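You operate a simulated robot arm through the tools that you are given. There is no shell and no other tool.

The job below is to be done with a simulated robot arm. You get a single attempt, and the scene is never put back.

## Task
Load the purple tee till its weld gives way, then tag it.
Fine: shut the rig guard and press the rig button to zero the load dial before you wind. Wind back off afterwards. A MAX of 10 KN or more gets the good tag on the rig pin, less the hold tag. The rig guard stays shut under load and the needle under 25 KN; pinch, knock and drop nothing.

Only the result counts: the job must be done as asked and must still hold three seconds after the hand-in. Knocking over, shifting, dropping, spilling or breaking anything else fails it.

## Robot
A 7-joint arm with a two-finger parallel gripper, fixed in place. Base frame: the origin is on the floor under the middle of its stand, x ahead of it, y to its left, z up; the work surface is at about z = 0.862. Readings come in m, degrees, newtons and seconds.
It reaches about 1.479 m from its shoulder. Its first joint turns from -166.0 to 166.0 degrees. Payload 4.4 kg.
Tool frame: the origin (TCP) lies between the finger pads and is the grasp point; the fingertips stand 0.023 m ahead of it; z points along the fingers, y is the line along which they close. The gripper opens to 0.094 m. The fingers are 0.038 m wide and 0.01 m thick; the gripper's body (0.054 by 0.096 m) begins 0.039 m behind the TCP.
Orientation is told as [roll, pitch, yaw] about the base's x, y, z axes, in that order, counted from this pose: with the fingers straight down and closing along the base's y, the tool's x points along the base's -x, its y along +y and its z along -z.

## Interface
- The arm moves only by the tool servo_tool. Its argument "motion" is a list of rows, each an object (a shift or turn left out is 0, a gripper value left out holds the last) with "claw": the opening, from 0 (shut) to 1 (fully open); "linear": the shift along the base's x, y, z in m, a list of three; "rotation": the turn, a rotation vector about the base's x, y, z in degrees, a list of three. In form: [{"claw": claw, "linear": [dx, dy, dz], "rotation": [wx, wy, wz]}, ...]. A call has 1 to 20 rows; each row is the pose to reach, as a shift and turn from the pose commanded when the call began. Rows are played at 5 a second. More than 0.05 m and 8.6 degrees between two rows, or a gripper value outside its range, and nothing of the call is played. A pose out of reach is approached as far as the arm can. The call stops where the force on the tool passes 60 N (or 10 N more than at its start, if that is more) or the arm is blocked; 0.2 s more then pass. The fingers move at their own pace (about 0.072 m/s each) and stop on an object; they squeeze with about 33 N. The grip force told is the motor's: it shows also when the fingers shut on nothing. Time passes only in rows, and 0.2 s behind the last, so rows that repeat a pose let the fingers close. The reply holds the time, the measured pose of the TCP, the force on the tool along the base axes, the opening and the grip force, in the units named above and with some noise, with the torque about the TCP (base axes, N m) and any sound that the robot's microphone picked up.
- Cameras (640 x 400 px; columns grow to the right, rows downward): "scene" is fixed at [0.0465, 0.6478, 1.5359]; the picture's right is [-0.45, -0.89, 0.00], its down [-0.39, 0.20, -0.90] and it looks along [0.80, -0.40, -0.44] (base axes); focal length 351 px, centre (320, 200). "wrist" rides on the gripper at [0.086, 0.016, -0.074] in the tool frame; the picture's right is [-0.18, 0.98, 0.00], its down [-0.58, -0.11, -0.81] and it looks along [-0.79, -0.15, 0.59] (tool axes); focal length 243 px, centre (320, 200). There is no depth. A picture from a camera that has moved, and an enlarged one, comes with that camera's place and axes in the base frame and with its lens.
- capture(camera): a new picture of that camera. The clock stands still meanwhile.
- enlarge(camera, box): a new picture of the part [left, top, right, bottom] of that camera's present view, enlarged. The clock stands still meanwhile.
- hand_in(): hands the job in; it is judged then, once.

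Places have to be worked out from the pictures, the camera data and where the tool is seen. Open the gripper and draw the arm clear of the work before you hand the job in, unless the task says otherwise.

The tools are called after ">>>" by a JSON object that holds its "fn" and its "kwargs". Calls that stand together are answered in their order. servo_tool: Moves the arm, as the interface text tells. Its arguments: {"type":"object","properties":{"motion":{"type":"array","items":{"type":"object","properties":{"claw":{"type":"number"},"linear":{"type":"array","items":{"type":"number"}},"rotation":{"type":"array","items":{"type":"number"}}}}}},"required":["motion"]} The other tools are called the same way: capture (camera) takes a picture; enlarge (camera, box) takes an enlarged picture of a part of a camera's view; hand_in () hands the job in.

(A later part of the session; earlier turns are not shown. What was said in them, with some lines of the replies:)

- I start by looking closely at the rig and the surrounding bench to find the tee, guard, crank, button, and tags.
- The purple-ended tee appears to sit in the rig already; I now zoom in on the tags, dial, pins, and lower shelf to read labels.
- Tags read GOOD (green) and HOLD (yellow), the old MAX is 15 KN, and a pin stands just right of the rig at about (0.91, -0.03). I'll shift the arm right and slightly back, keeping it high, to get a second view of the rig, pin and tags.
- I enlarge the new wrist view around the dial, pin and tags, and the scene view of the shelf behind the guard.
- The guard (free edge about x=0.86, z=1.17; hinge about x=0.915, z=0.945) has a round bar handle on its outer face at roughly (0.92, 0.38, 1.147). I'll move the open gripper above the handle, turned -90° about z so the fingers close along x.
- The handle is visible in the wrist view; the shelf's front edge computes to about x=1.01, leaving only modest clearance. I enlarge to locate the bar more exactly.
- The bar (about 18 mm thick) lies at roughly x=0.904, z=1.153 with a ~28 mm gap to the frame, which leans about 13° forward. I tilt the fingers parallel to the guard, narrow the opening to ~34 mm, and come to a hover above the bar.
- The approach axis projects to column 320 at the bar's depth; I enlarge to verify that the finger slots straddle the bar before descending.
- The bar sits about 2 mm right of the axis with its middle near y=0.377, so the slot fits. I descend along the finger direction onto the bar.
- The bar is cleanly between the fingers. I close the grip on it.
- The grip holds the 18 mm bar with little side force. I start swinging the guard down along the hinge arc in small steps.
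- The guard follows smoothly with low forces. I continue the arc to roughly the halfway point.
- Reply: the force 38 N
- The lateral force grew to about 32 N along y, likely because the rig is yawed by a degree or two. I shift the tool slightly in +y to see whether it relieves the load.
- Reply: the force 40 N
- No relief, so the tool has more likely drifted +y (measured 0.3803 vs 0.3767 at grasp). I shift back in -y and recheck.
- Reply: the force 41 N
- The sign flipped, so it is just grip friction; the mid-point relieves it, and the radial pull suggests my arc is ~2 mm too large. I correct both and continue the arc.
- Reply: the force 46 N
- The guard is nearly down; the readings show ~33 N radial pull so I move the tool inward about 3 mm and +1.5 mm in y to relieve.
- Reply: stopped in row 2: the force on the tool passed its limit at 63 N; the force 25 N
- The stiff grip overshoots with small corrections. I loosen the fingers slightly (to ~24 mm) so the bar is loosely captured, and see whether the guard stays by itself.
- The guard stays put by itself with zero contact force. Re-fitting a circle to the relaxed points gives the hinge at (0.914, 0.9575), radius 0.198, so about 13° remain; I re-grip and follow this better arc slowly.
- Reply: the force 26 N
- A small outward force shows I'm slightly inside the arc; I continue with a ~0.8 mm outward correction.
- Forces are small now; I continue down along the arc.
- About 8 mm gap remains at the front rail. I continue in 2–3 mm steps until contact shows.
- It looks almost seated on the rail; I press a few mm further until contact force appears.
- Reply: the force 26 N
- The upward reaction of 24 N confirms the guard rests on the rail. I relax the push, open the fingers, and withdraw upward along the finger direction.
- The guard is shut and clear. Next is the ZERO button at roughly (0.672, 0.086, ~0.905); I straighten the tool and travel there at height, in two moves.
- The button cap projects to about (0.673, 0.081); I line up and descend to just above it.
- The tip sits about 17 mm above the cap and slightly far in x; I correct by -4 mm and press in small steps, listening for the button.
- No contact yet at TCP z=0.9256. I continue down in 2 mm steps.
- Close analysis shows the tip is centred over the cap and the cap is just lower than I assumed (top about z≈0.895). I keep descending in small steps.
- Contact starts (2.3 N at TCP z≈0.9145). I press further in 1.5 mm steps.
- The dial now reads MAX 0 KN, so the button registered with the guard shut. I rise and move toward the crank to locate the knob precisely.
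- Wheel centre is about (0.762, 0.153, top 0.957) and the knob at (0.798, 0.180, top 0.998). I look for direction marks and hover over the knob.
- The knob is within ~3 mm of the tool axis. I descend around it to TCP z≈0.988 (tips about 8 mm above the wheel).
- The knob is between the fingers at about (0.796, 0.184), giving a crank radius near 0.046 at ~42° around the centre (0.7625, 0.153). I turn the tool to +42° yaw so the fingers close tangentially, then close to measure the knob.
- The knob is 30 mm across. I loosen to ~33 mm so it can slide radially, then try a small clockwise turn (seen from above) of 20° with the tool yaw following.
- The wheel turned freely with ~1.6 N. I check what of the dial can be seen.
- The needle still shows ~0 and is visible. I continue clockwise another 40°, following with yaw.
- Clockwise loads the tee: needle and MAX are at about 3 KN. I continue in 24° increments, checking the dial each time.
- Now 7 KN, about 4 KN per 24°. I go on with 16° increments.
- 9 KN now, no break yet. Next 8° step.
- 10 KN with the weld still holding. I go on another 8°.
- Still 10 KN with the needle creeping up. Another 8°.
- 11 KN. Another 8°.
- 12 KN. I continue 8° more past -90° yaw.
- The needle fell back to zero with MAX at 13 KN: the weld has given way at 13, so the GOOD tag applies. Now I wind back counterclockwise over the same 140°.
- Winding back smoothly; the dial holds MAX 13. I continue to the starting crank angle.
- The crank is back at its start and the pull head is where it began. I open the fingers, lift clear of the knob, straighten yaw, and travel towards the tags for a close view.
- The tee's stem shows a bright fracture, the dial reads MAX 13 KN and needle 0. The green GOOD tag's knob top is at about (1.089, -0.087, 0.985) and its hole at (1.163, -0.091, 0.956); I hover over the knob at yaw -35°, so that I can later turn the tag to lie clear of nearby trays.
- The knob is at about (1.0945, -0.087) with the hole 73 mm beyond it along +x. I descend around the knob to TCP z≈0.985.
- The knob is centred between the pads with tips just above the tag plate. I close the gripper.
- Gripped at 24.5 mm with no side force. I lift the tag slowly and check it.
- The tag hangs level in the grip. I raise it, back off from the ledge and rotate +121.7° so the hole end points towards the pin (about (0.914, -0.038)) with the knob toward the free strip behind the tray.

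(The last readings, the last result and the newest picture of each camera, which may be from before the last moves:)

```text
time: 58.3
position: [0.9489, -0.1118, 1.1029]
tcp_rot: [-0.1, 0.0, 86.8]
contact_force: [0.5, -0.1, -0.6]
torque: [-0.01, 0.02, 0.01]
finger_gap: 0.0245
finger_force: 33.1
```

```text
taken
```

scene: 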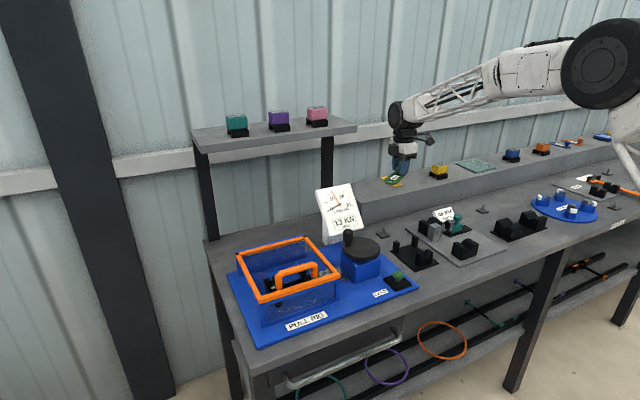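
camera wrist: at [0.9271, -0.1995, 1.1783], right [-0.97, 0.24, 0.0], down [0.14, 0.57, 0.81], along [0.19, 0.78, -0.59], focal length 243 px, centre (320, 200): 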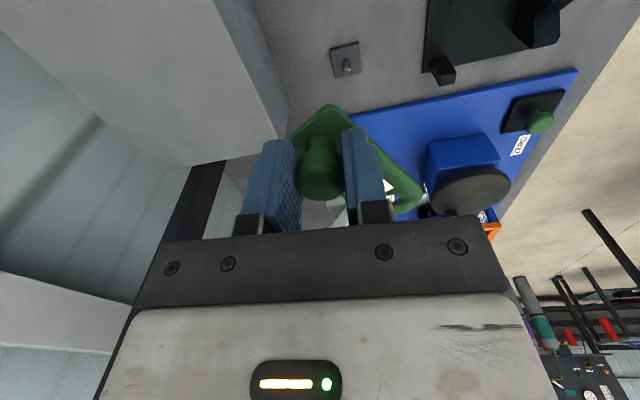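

>>> {"fn": "enlarge", "kwargs": {"camera": "wrist", "box": [300, 30, 400, 92]}}

>>> {"fn": "enlarge", "kwargs": {"camera": "wrist", "box": [260, 90, 460, 220]}}

>>> {"fn": "enlarge", "kwargs": {"camera": "scene", "box": [345, 150, 445, 250]}}

```text
6.40 times, centred on (350, 61) of wrist
camera zoom: at [0.9271, -0.1995, 1.1783], right [-0.97, 0.24, 0.0], down [0.14, 0.57, 0.81], along [0.19, 0.78, -0.59], focal length 1553 px, centre (128, 1090)
```

zoom: 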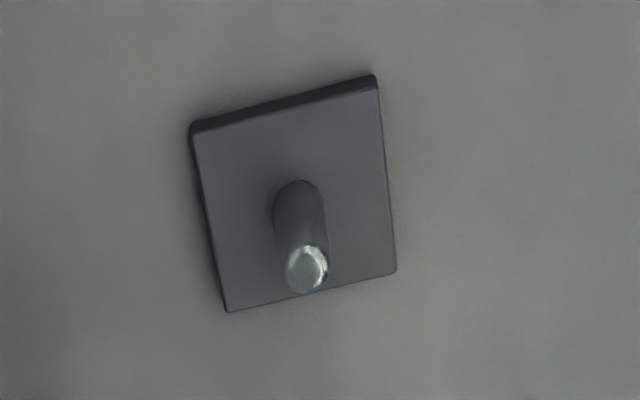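

```text
3.08 times, centred on (360, 155) of wrist
camera zoom: at [0.9271, -0.1995, 1.1783], right [-0.97, 0.24, 0.0], down [0.14, 0.57, 0.81], along [0.19, 0.78, -0.59], focal length 746 px, centre (197, 338)
```

zoom: 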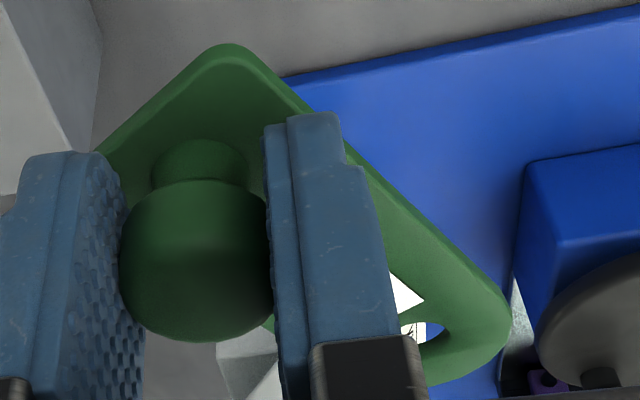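

```text
4.00 times, centred on (395, 200) of scene
camera zoom: at [0.0465, 0.6478, 1.5359], right [-0.45, -0.89, 0.0], down [-0.39, 0.2, -0.9], along [0.8, -0.4, -0.44], focal length 1403 px, centre (20, 200)
```

zoom: 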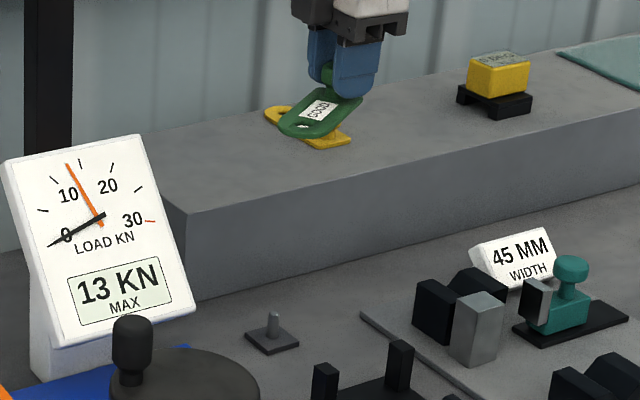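

The wrist view puts the pin about 2 cm away from where the scene and earlier views put it, so I check other landmarks in this view before trusting either.

>>> {"fn": "enlarge", "kwargs": {"camera": "wrist", "box": [240, 0, 600, 225]}}

>>> {"fn": "enlarge", "kwargs": {"camera": "scene", "box": [360, 200, 460, 290]}}

```text
1.78 times, centred on (420, 112) of wrist
camera zoom: at [0.9271, -0.1995, 1.1783], right [-0.97, 0.24, 0.0], down [0.14, 0.57, 0.81], along [0.19, 0.78, -0.59], focal length 431 px, centre (142, 356)
```

zoom: 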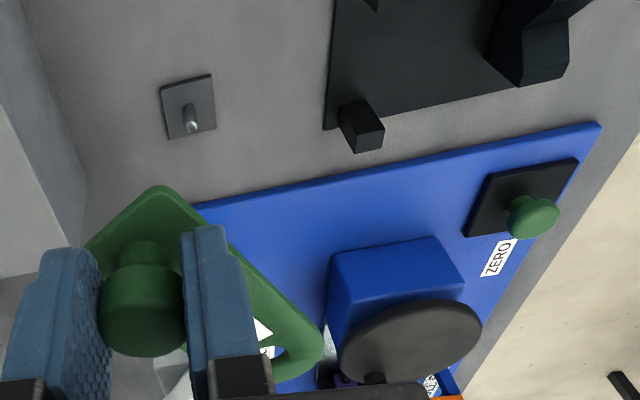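

```text
4.44 times, centred on (410, 245) of scene
camera zoom: at [0.0465, 0.6478, 1.5359], right [-0.45, -0.89, 0.0], down [-0.39, 0.2, -0.9], along [0.8, -0.4, -0.44], focal length 1558 px, centre (-80, 0)
```

zoom: 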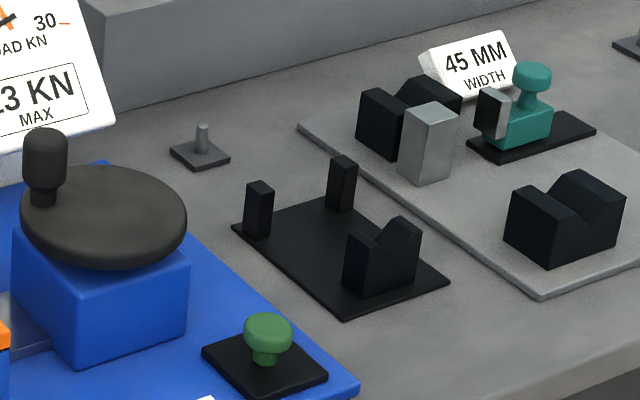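

The TCP and hole match the scene view well (hole ≈ (0.911, -0.048)), and the scene puts the pin near (0.914, -0.038). I rotate by -15° so the gripper stays further from the ledge, and lower to about 4 cm above the pin to compare hole and pin directly in both views.

>>> {"fn": "servo_tool", "kwargs": {"motion": [{"linear": [-0.008, 0.001, -0.03], "rotation": [0, 0, -7.5]}, {"linear": [-0.0159, 0.0023, -0.06], "rotation": [0, 0, -15.1]}, {"linear": [-0.0159, 0.0023, -0.09], "rotation": [0, 0, -15.1]}, {"linear": [-0.0159, 0.0023, -0.12], "rotation": [0, 0, -15.1]}, {"linear": [-0.0159, 0.0023, -0.138], "rotation": [0, 0, -15.1]}, {"linear": [-0.0159, 0.0023, -0.138], "rotation": [0, 0, -15.1]}]}}

>>> {"fn": "capture", "kwargs": {"camera": "wrist"}}

>>> {"fn": "enlarge", "kwargs": {"camera": "scene", "box": [355, 185, 435, 245]}}

```text
time: 59.7
position: [0.9334, -0.1108, 0.967]
tcp_rot: [-0.3, -0.1, 71.7]
contact_force: [0.0, -0.4, -0.9]
torque: [-0.02, -0.02, -0.03]
finger_gap: 0.0245
finger_force: 33.4
```

```text
taken
camera wrist: at [0.8906, -0.1895, 1.0413], right [-0.87, 0.48, 0.0], down [0.29, 0.52, 0.81], along [0.39, 0.71, -0.59], focal length 243 px, centre (320, 200)
```

wrist: 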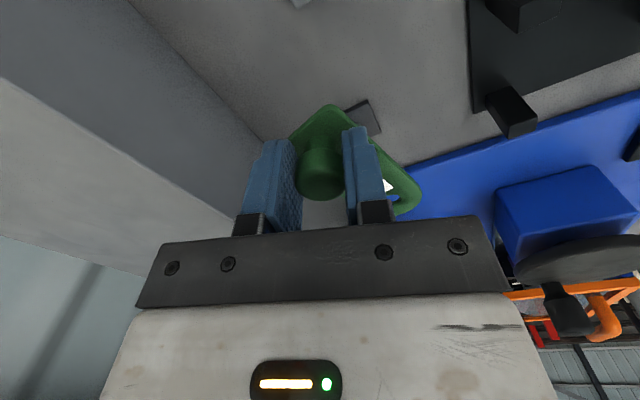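

```text
6.67 times, centred on (395, 215) of scene
camera zoom: at [0.0465, 0.6478, 1.5359], right [-0.45, -0.89, 0.0], down [-0.39, 0.2, -0.9], along [0.8, -0.4, -0.44], focal length 2338 px, centre (-180, 100)
```

zoom: 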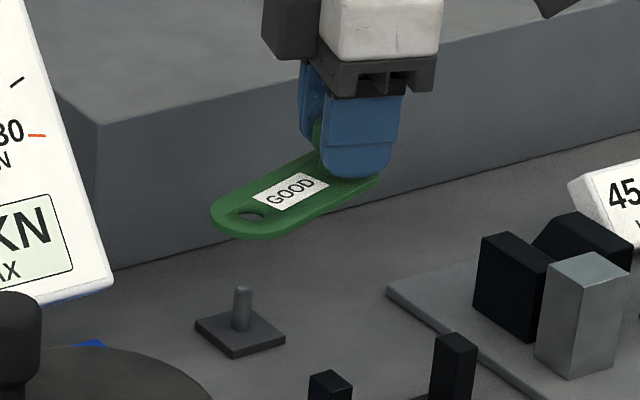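

Re-triangulating, all views agree if the bench is a bit lower: pin at about (0.9275, -0.0495), tip z≈0.883, base top z≈0.856. I shift the tag by (+13, -10) mm and lower until the tag is just above the pin tip, then compare.

>>> {"fn": "servo_tool", "kwargs": {"motion": [{"linear": [0.0065, -0.0045, 0]}, {"linear": [0.0131, -0.009, 0]}, {"linear": [0.0131, -0.009, -0.015]}, {"linear": [0.0131, -0.009, -0.03]}, {"linear": [0.0131, -0.009, -0.04]}, {"linear": [0.0131, -0.009, -0.04]}]}}

>>> {"fn": "enlarge", "kwargs": {"camera": "scene", "box": [365, 205, 425, 245]}}

>>> {"fn": "enlarge", "kwargs": {"camera": "wrist", "box": [280, 80, 480, 220]}}

```text
time: 61.1
position: [0.9464, -0.1212, 0.9254]
tcp_rot: [-0.1, 0.0, 71.6]
contact_force: [0.3, -0.2, -0.9]
torque: [0.04, -0.01, -0.03]
finger_gap: 0.0242
finger_force: 33.5
```

```text
10.00 times, centred on (395, 225) of scene
camera zoom: at [0.0465, 0.6478, 1.5359], right [-0.45, -0.89, 0.0], down [-0.39, 0.2, -0.9], along [0.8, -0.4, -0.44], focal length 3506 px, centre (-430, -50)
```

zoom: 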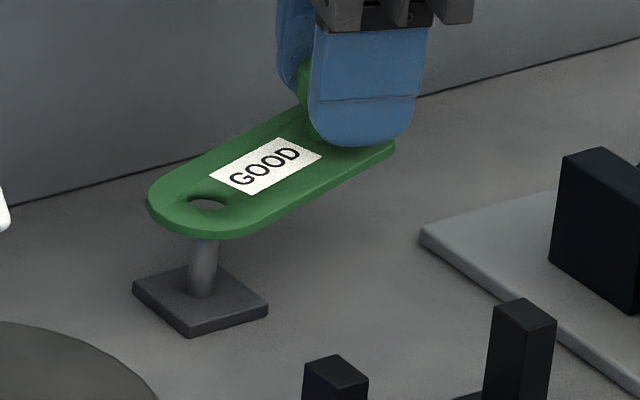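

```text
2.86 times, centred on (380, 150) of wrist
camera zoom: at [0.9035, -0.1988, 0.9998], right [-0.87, 0.48, 0.0], down [0.28, 0.52, 0.81], along [0.39, 0.71, -0.59], focal length 693 px, centre (149, 343)
```

zoom: 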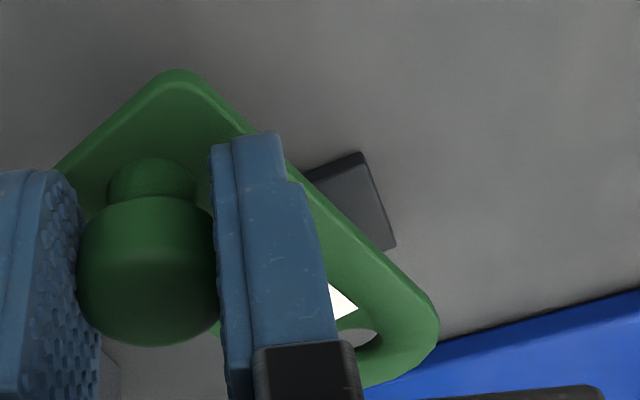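

Scene view shows the hole nearly straight above the pin. I zoom right in on the hole in both views to look for the pin tip through it.

>>> {"fn": "enlarge", "kwargs": {"camera": "wrist", "box": [370, 170, 440, 214]}}

>>> {"fn": "enlarge", "kwargs": {"camera": "scene", "box": [372, 215, 400, 240]}}

```text
9.09 times, centred on (405, 192) of wrist
camera zoom: at [0.9035, -0.1988, 0.9998], right [-0.87, 0.48, 0.0], down [0.28, 0.52, 0.81], along [0.39, 0.71, -0.59], focal length 2206 px, centre (-453, 273)
```

zoom: 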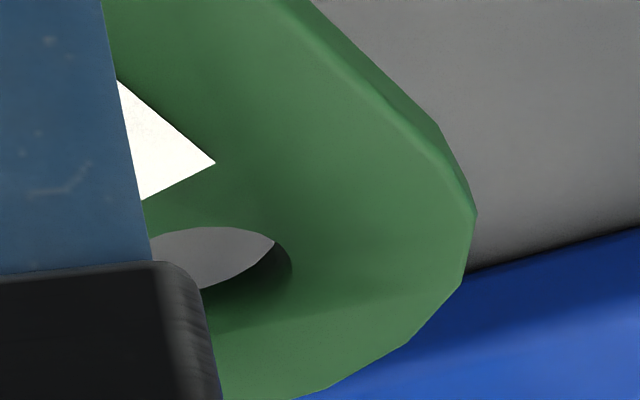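

```text
16.00 times, centred on (386, 228) of scene
camera zoom: at [0.0465, 0.6478, 1.5359], right [-0.45, -0.89, 0.0], down [-0.39, 0.2, -0.9], along [0.8, -0.4, -0.44], focal length 5610 px, centre (-736, -240)
```

zoom: 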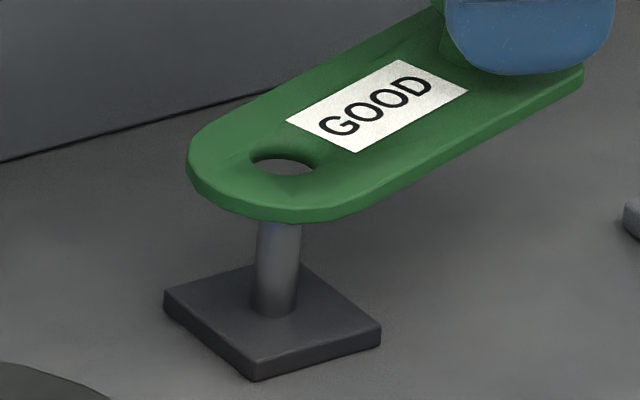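

Combining both close-ups (hole ∅≈15 mm, pin ∅≈10 mm), the hole needs to move about (+4, -3) mm. I apply that and lower by 8 mm, still just above the tip, then re-check.

>>> {"fn": "servo_tool", "kwargs": {"motion": [{"linear": [0.0021, -0.0014, 0]}, {"linear": [0.0042, -0.0028, 0]}, {"linear": [0.0042, -0.0028, -0.004]}, {"linear": [0.0042, -0.0028, -0.008]}, {"linear": [0.0042, -0.0028, -0.008]}]}}

>>> {"fn": "enlarge", "kwargs": {"camera": "scene", "box": [372, 215, 400, 240]}}

>>> {"fn": "enlarge", "kwargs": {"camera": "wrist", "box": [340, 120, 440, 214]}}

```text
time: 62.3
position: [0.9513, -0.1241, 0.9182]
tcp_rot: [-0.1, -0.1, 71.7]
contact_force: [-0.1, -0.1, 0.1]
torque: [-0.03, 0.05, 0.0]
finger_gap: 0.0244
finger_force: 32.9
```

```text
16.00 times, centred on (386, 228) of scene
camera zoom: at [0.0465, 0.6478, 1.5359], right [-0.45, -0.89, 0.0], down [-0.39, 0.2, -0.9], along [0.8, -0.4, -0.44], focal length 5610 px, centre (-736, -240)
```

zoom: 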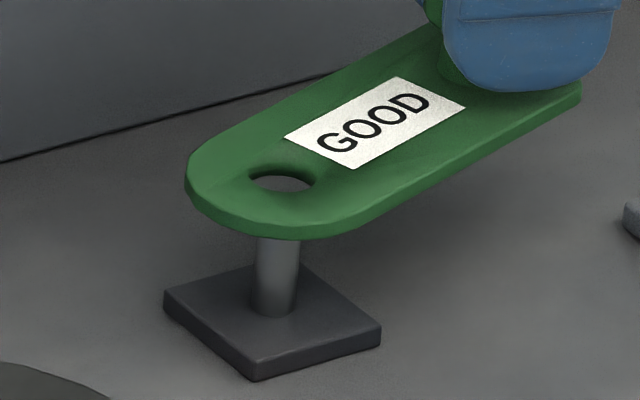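

```text
4.26 times, centred on (390, 167) of wrist
camera zoom: at [0.9073, -0.2019, 0.9927], right [-0.87, 0.48, 0.0], down [0.29, 0.52, 0.81], along [0.39, 0.71, -0.59], focal length 1032 px, centre (22, 340)
```

zoom: 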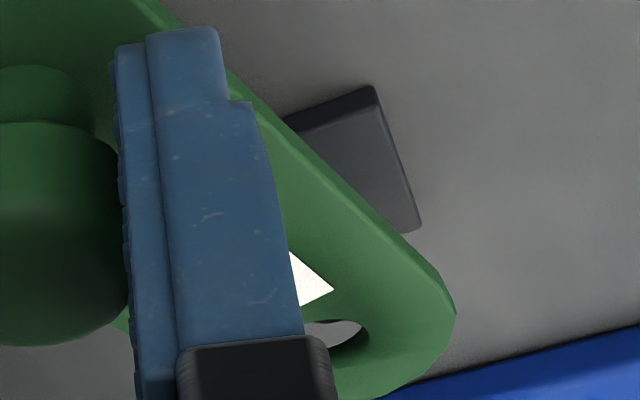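

The offset now computes to only about 1 mm, and the tag underside should be ~1 mm above the pin tip. I zoom in on the hole in the wrist view to see whether the bright spot is the pin tip.

>>> {"fn": "enlarge", "kwargs": {"camera": "wrist", "box": [375, 175, 425, 210]}}

>>> {"fn": "enlarge", "kwargs": {"camera": "scene", "box": [376, 219, 392, 231]}}

```text
11.43 times, centred on (400, 192) of wrist
camera zoom: at [0.9073, -0.2019, 0.9927], right [-0.87, 0.48, 0.0], down [0.29, 0.52, 0.81], along [0.39, 0.71, -0.59], focal length 2773 px, centre (-594, 286)
```

zoom: 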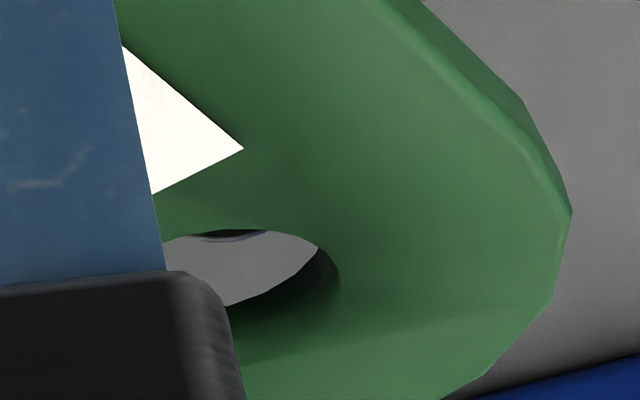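

```text
16.00 times, centred on (384, 225) of scene
camera zoom: at [0.0465, 0.6478, 1.5359], right [-0.45, -0.89, 0.0], down [-0.39, 0.2, -0.9], along [0.8, -0.4, -0.44], focal length 5610 px, centre (-704, -200)
```

zoom: 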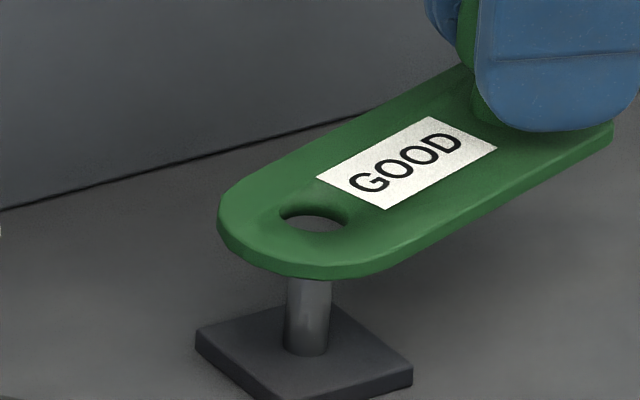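

The dark sliver at the hole's rim is the pin tip, and lateral cues in both views put the misalignment under 1 mm. I apply a tiny correction and lower in 2–3 mm steps watching the force.

>>> {"fn": "servo_tool", "kwargs": {"motion": [{"linear": [-0.0004, 0.0005, -0.002]}, {"linear": [-0.0004, 0.0005, -0.004]}, {"linear": [-0.0004, 0.0005, -0.006]}, {"linear": [-0.0004, 0.0005, -0.008]}]}}

>>> {"fn": "enlarge", "kwargs": {"camera": "scene", "box": [372, 215, 400, 240]}}

>>> {"fn": "enlarge", "kwargs": {"camera": "wrist", "box": [375, 175, 425, 210]}}

```text
time: 63.3
position: [0.9513, -0.1227, 0.9095]
tcp_rot: [0.1, -0.1, 71.5]
contact_force: [0.4, -0.2, -0.4]
torque: [0.01, 0.01, 0.01]
finger_gap: 0.0244
finger_force: 33.7
```

```text
16.00 times, centred on (386, 228) of scene
camera zoom: at [0.0465, 0.6478, 1.5359], right [-0.45, -0.89, 0.0], down [-0.39, 0.2, -0.9], along [0.8, -0.4, -0.44], focal length 5610 px, centre (-736, -240)
```

zoom: 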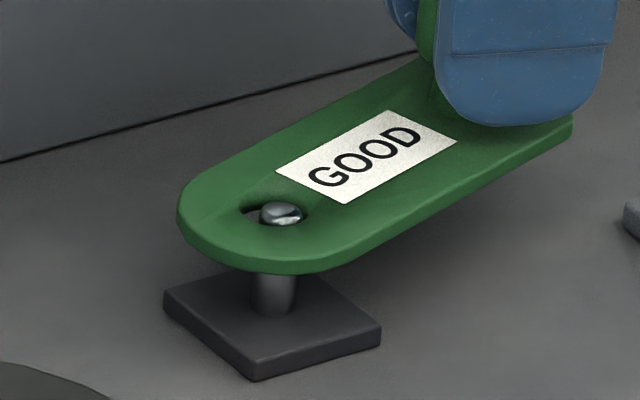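

```text
11.43 times, centred on (400, 192) of wrist
camera zoom: at [0.9074, -0.2006, 0.9839], right [-0.87, 0.48, 0.0], down [0.29, 0.52, 0.81], along [0.39, 0.71, -0.59], focal length 2773 px, centre (-594, 286)
```

zoom: 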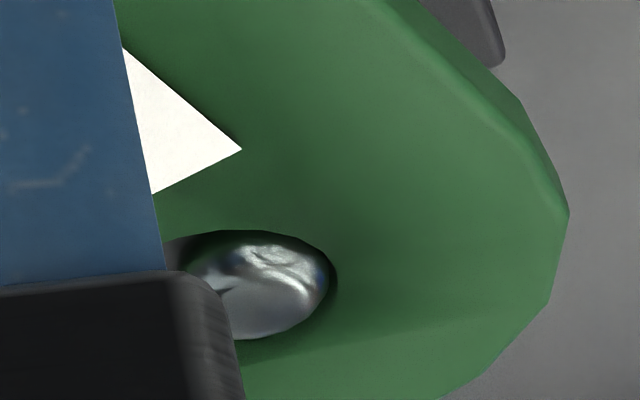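

The pin tip has come up through the hole, a bit off-centre. I shift the tag by about (-2, -1) mm to centre it and lower further.

>>> {"fn": "servo_tool", "kwargs": {"motion": [{"linear": [-0.001, -0.0005, 0]}, {"linear": [-0.002, -0.001, 0]}, {"linear": [-0.002, -0.001, -0.003]}, {"linear": [-0.002, -0.001, -0.006]}, {"linear": [-0.002, -0.001, -0.009]}]}}

>>> {"fn": "enlarge", "kwargs": {"camera": "scene", "box": [372, 215, 400, 240]}}

>>> {"fn": "enlarge", "kwargs": {"camera": "wrist", "box": [340, 140, 440, 210]}}

```text
time: 64.5
position: [0.9487, -0.124, 0.9017]
tcp_rot: [-0.1, -0.1, 71.6]
contact_force: [-0.3, 0.7, 0.6]
torque: [-0.02, -0.01, 0.04]
finger_gap: 0.0245
finger_force: 33.3
```

```text
16.00 times, centred on (386, 228) of scene
camera zoom: at [0.0465, 0.6478, 1.5359], right [-0.45, -0.89, 0.0], down [-0.39, 0.2, -0.9], along [0.8, -0.4, -0.44], focal length 5610 px, centre (-736, -240)
```

zoom: 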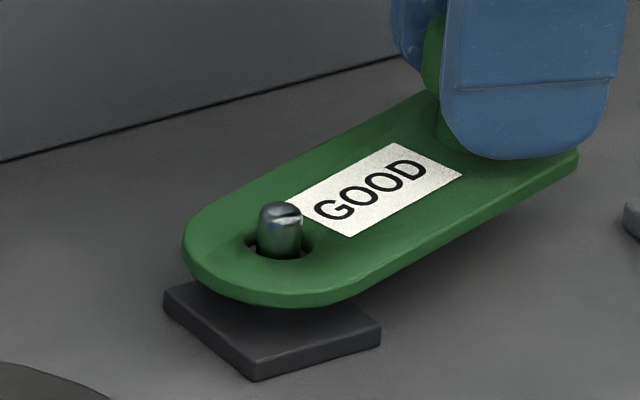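

```text
5.71 times, centred on (390, 175) of wrist
camera zoom: at [0.9054, -0.2015, 0.9759], right [-0.87, 0.48, 0.0], down [0.29, 0.52, 0.81], along [0.39, 0.71, -0.59], focal length 1386 px, centre (-80, 343)
```

zoom: 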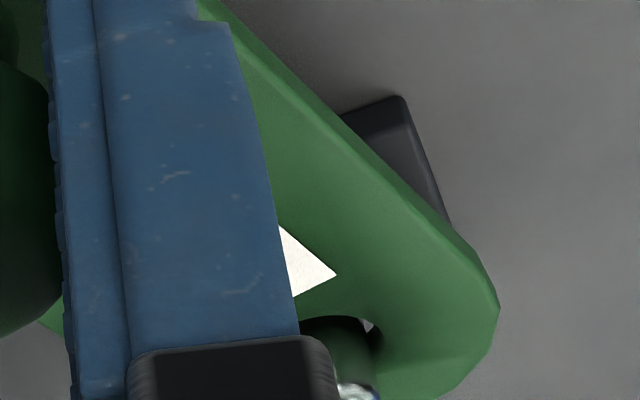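

The pin stands well through the hole, nicely centred. I continue lowering until the tag rests on the pin base.

>>> {"fn": "servo_tool", "kwargs": {"motion": [{"linear": [0, 0, -0.003]}, {"linear": [0, 0, -0.006]}, {"linear": [0, 0, -0.008]}, {"linear": [0, 0, -0.009]}]}}

>>> {"fn": "enlarge", "kwargs": {"camera": "scene", "box": [372, 215, 400, 240]}}

```text
time: 65.5
position: [0.9476, -0.1228, 0.8919]
tcp_rot: [-0.1, -0.1, 71.6]
contact_force: [-0.8, 0.5, -1.3]
torque: [-0.06, 0.02, -0.01]
finger_gap: 0.0245
finger_force: 33.5
```

```text
16.00 times, centred on (386, 228) of scene
camera zoom: at [0.0465, 0.6478, 1.5359], right [-0.45, -0.89, 0.0], down [-0.39, 0.2, -0.9], along [0.8, -0.4, -0.44], focal length 5610 px, centre (-736, -240)
```

zoom: 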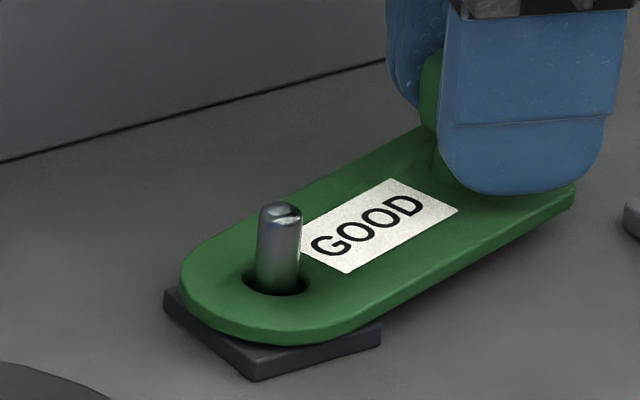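

Nearly seated, still no contact force. I go down another few mm in small steps.

>>> {"fn": "servo_tool", "kwargs": {"motion": [{"linear": [0, 0, -0.001]}, {"linear": [0, 0, -0.002]}, {"linear": [0, 0, -0.003]}]}}

>>> {"fn": "enlarge", "kwargs": {"camera": "scene", "box": [372, 215, 400, 240]}}

```text
time: 66.3
position: [0.9494, -0.1235, 0.8894]
tcp_rot: [-0.1, -0.2, 71.7]
contact_force: [-0.4, 0.6, 5.9]
torque: [0.44, 0.02, 0.05]
finger_gap: 0.0243
finger_force: 33.4
```

```text
16.00 times, centred on (386, 228) of scene
camera zoom: at [0.0465, 0.6478, 1.5359], right [-0.45, -0.89, 0.0], down [-0.39, 0.2, -0.9], along [0.8, -0.4, -0.44], focal length 5610 px, centre (-736, -240)
```

zoom: 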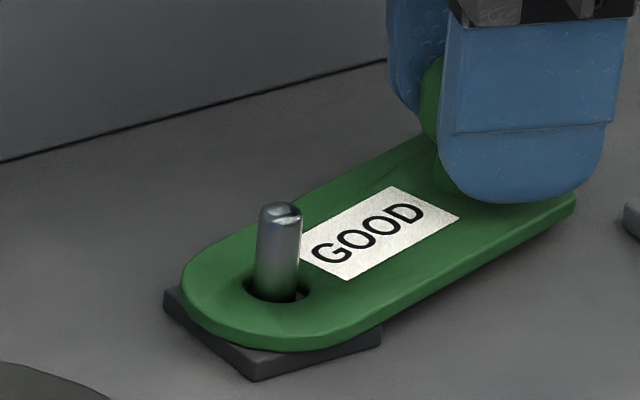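

The tag now touches the pin base (6 N). To avoid any drop, I tilt the knob end down about 3° around the base edge so it nears the bench before releasing.

>>> {"fn": "servo_tool", "kwargs": {"motion": [{"linear": [0.0002, -0.0007, -0.0012], "rotation": [1.45, 0.39, 0]}, {"linear": [0.0004, -0.0015, -0.0024], "rotation": [2.9, 0.78, 0]}]}}

>>> {"fn": "enlarge", "kwargs": {"camera": "scene", "box": [372, 215, 400, 240]}}

```text
time: 66.9
position: [0.9495, -0.1254, 0.8866]
tcp_rot: [1.6, -2.5, 71.6]
contact_force: [1.4, -0.2, 1.9]
torque: [0.11, 0.0, 0.0]
finger_gap: 0.0242
finger_force: 33.2
```

```text
16.00 times, centred on (386, 228) of scene
camera zoom: at [0.0465, 0.6478, 1.5359], right [-0.45, -0.89, 0.0], down [-0.39, 0.2, -0.9], along [0.8, -0.4, -0.44], focal length 5610 px, centre (-736, -240)
```

zoom: 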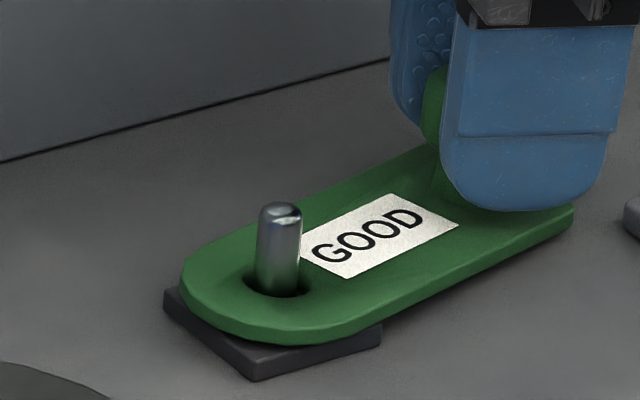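

The tag is resting with its knob end close to the bench. I open the fingers and check that it stays on the pin.

>>> {"fn": "servo_tool", "kwargs": {"motion": [{"claw": 0.35, "linear": [0, 0, 0]}, {"claw": 0.55, "linear": [0, 0, 0]}, {"linear": [0, 0, 0]}, {"linear": [0, 0, 0]}]}}

>>> {"fn": "enlarge", "kwargs": {"camera": "scene", "box": [365, 205, 425, 245]}}

```text
time: 67.9
position: [0.949, -0.126, 0.8867]
tcp_rot: [1.6, -2.7, 71.6]
contact_force: [0.0, 0.3, -0.2]
torque: [0.04, -0.02, 0.01]
finger_gap: 0.0516
finger_force: 0.0
```

```text
10.00 times, centred on (395, 225) of scene
camera zoom: at [0.0465, 0.6478, 1.5359], right [-0.45, -0.89, 0.0], down [-0.39, 0.2, -0.9], along [0.8, -0.4, -0.44], focal length 3506 px, centre (-430, -50)
```

zoom: 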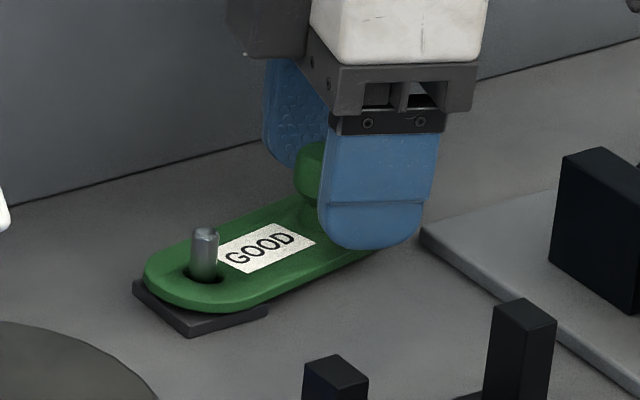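

Released cleanly, and the tag rests on the pin. I lift straight up and then draw the arm back clear of the work.

>>> {"fn": "servo_tool", "kwargs": {"motion": [{"linear": [0, 0, 0.015]}, {"linear": [0, 0, 0.035]}, {"linear": [0, 0, 0.065]}, {"linear": [0, 0, 0.1]}, {"linear": [0, 0, 0.14]}, {"linear": [0, 0, 0.18]}, {"linear": [0, 0, 0.22]}, {"linear": [-0.04, 0, 0.25]}, {"linear": [-0.09, 0, 0.26]}, {"linear": [-0.14, 0, 0.27]}, {"linear": [-0.19, 0, 0.28]}, {"linear": [-0.24, 0, 0.29]}, {"linear": [-0.29, 0, 0.3]}, {"linear": [-0.34, 0, 0.31]}, {"linear": [-0.34, 0, 0.31]}]}}

>>> {"fn": "capture", "kwargs": {"camera": "scene"}}

>>> {"fn": "enlarge", "kwargs": {"camera": "scene", "box": [310, 165, 430, 250]}}

>>> {"fn": "enlarge", "kwargs": {"camera": "scene", "box": [215, 220, 425, 345]}}

```text
refused: row 9 steps farther than a row can; nothing moved
```

```text
taken
```

scene: 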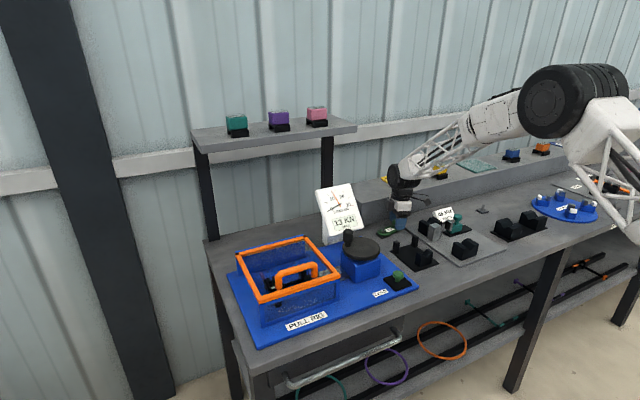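

```text
4.71 times, centred on (370, 208) of scene
camera zoom: at [0.0465, 0.6478, 1.5359], right [-0.45, -0.89, 0.0], down [-0.39, 0.2, -0.9], along [0.8, -0.4, -0.44], focal length 1650 px, centre (85, 165)
```

zoom: 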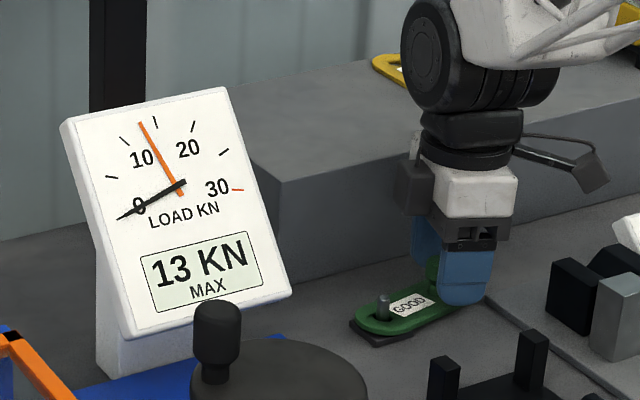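

```text
3.05 times, centred on (320, 282) of scene
camera zoom: at [0.0465, 0.6478, 1.5359], right [-0.45, -0.89, 0.0], down [-0.39, 0.2, -0.9], along [0.8, -0.4, -0.44], focal length 1069 px, centre (320, -51)
```

zoom: 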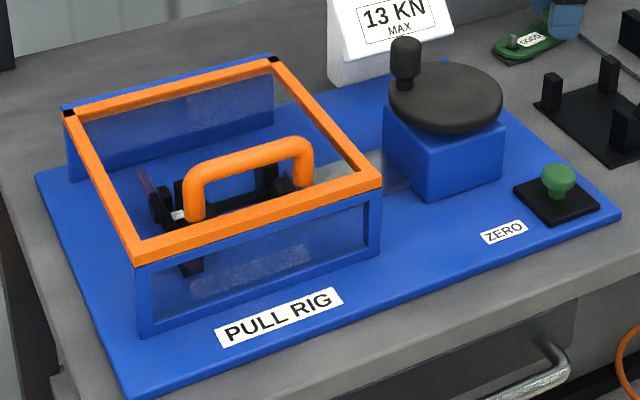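

The retreat was refused for a slightly long step; nothing moved. I repeat it with shorter steps.

>>> {"fn": "servo_tool", "kwargs": {"motion": [{"linear": [0, 0, 0.015]}, {"linear": [0, 0, 0.035]}, {"linear": [0, 0, 0.065]}, {"linear": [0, 0, 0.1]}, {"linear": [0, 0, 0.14]}, {"linear": [0, 0, 0.18]}, {"linear": [0, 0, 0.22]}, {"linear": [-0.03, 0, 0.25]}, {"linear": [-0.07, 0, 0.26]}, {"linear": [-0.11, 0, 0.27]}, {"linear": [-0.15, 0, 0.28]}, {"linear": [-0.19, 0, 0.29]}, {"linear": [-0.23, 0, 0.3]}, {"linear": [-0.27, 0, 0.31]}, {"linear": [-0.31, 0, 0.32]}, {"linear": [-0.31, 0, 0.32]}]}}

>>> {"fn": "capture", "kwargs": {"camera": "scene"}}

>>> {"fn": "enlarge", "kwargs": {"camera": "scene", "box": [310, 165, 430, 250]}}

```text
time: 71.3
position: [0.6359, -0.1232, 1.2052]
tcp_rot: [1.7, -2.8, 71.6]
contact_force: [-0.1, 0.3, -0.3]
torque: [-0.02, 0.01, 0.0]
finger_gap: 0.0519
finger_force: 0.0
```

```text
taken
```

scene: 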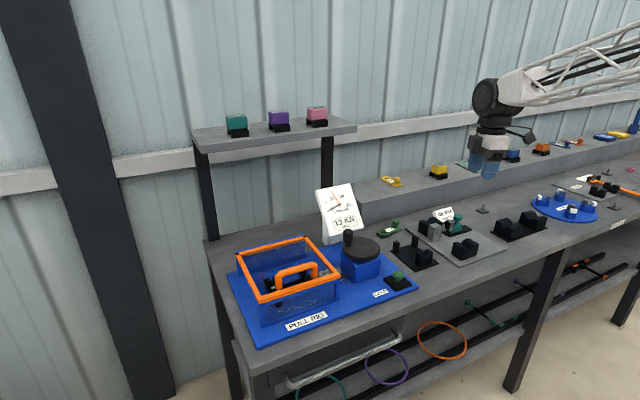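

```text
4.71 times, centred on (370, 208) of scene
camera zoom: at [0.0465, 0.6478, 1.5359], right [-0.45, -0.89, 0.0], down [-0.39, 0.2, -0.9], along [0.8, -0.4, -0.44], focal length 1650 px, centre (85, 165)
```

zoom: 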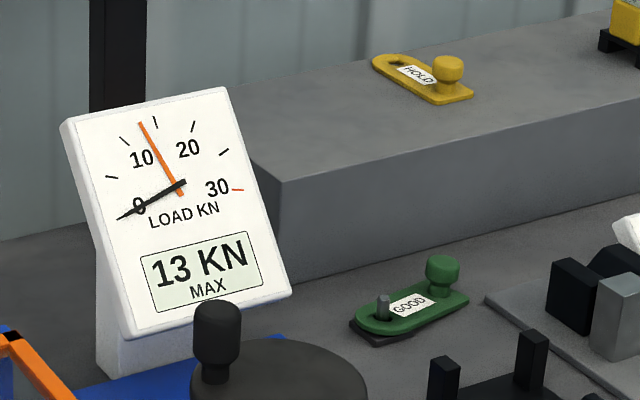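

The GOOD tag sits on the rig pin, dial shows MAX 13 KN with needle at 0, the guard is shut and the crank back at its start. I open the gripper fully, rise a little more, and do a last check.

>>> {"fn": "servo_tool", "kwargs": {"motion": [{"claw": 1, "linear": [-0.03, 0, 0.03]}, {"linear": [-0.06, 0, 0.06]}, {"linear": [-0.06, 0, 0.06]}, {"linear": [-0.06, 0, 0.06]}, {"linear": [-0.06, 0, 0.06]}]}}

>>> {"fn": "enlarge", "kwargs": {"camera": "scene", "box": [220, 165, 430, 345]}}

```text
time: 72.5
position: [0.5789, -0.1248, 1.2649]
tcp_rot: [1.6, -2.8, 71.6]
contact_force: [0.2, -0.6, 0.4]
torque: [0.02, 0.01, -0.03]
finger_gap: 0.0939
finger_force: 0.1
```

```text
2.22 times, centred on (325, 255) of scene
camera zoom: at [0.0465, 0.6478, 1.5359], right [-0.45, -0.89, 0.0], down [-0.39, 0.2, -0.9], along [0.8, -0.4, -0.44], focal length 779 px, centre (309, 78)
```

zoom: 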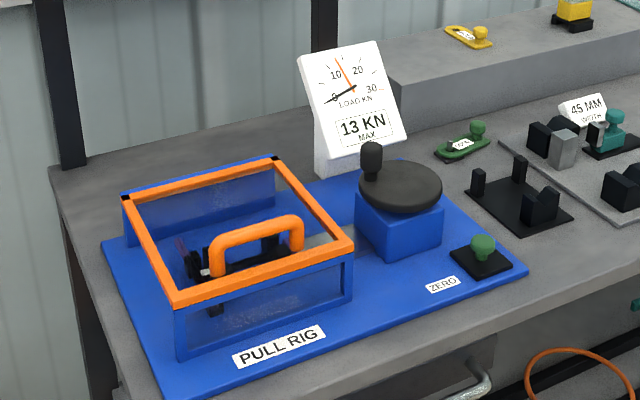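

Everything is in its final state: weld broken at 13 KN, load wound off, guard shut, GOOD tag on the rig pin, arm clear and gripper open. I hand in the job.

>>> {"fn": "hand_in", "kwargs": {}}

```text
The job is handed in.
```

The purple tee's weld gave way at a MAX of 13 KN, and the green GOOD tag is on the rig pin. I've handed the job in. I haven't seen the verdict, only that the hand-in was accepted.

- **Guard:** I shut it before zeroing. It stayed shut under load and is still shut.
- **Zeroing:** Pressing the rig button took the MAX reading from the old 15 KN to 0.
- **Winding:** Clockwise loaded the tee. I checked the dial after each step. The needle dropped to zero when the weld let go, and the highest reading was 13 KN, well under 25.
- **Winding back:** The crank is back at its starting angle, and the needle reads 0.
- **Tag:** The GOOD tag's hole is over the pin just right of the rig. I took that as the rig pin because it is the nearest one; it has no label of its own.

While swinging the guard down, the grip on its handle got stiff enough to trip the 60 N stop once. I re-gripped and closed it gently, and the pictures show nothing knocked, dropped or shifted. The arm is clear and the gripper is open.
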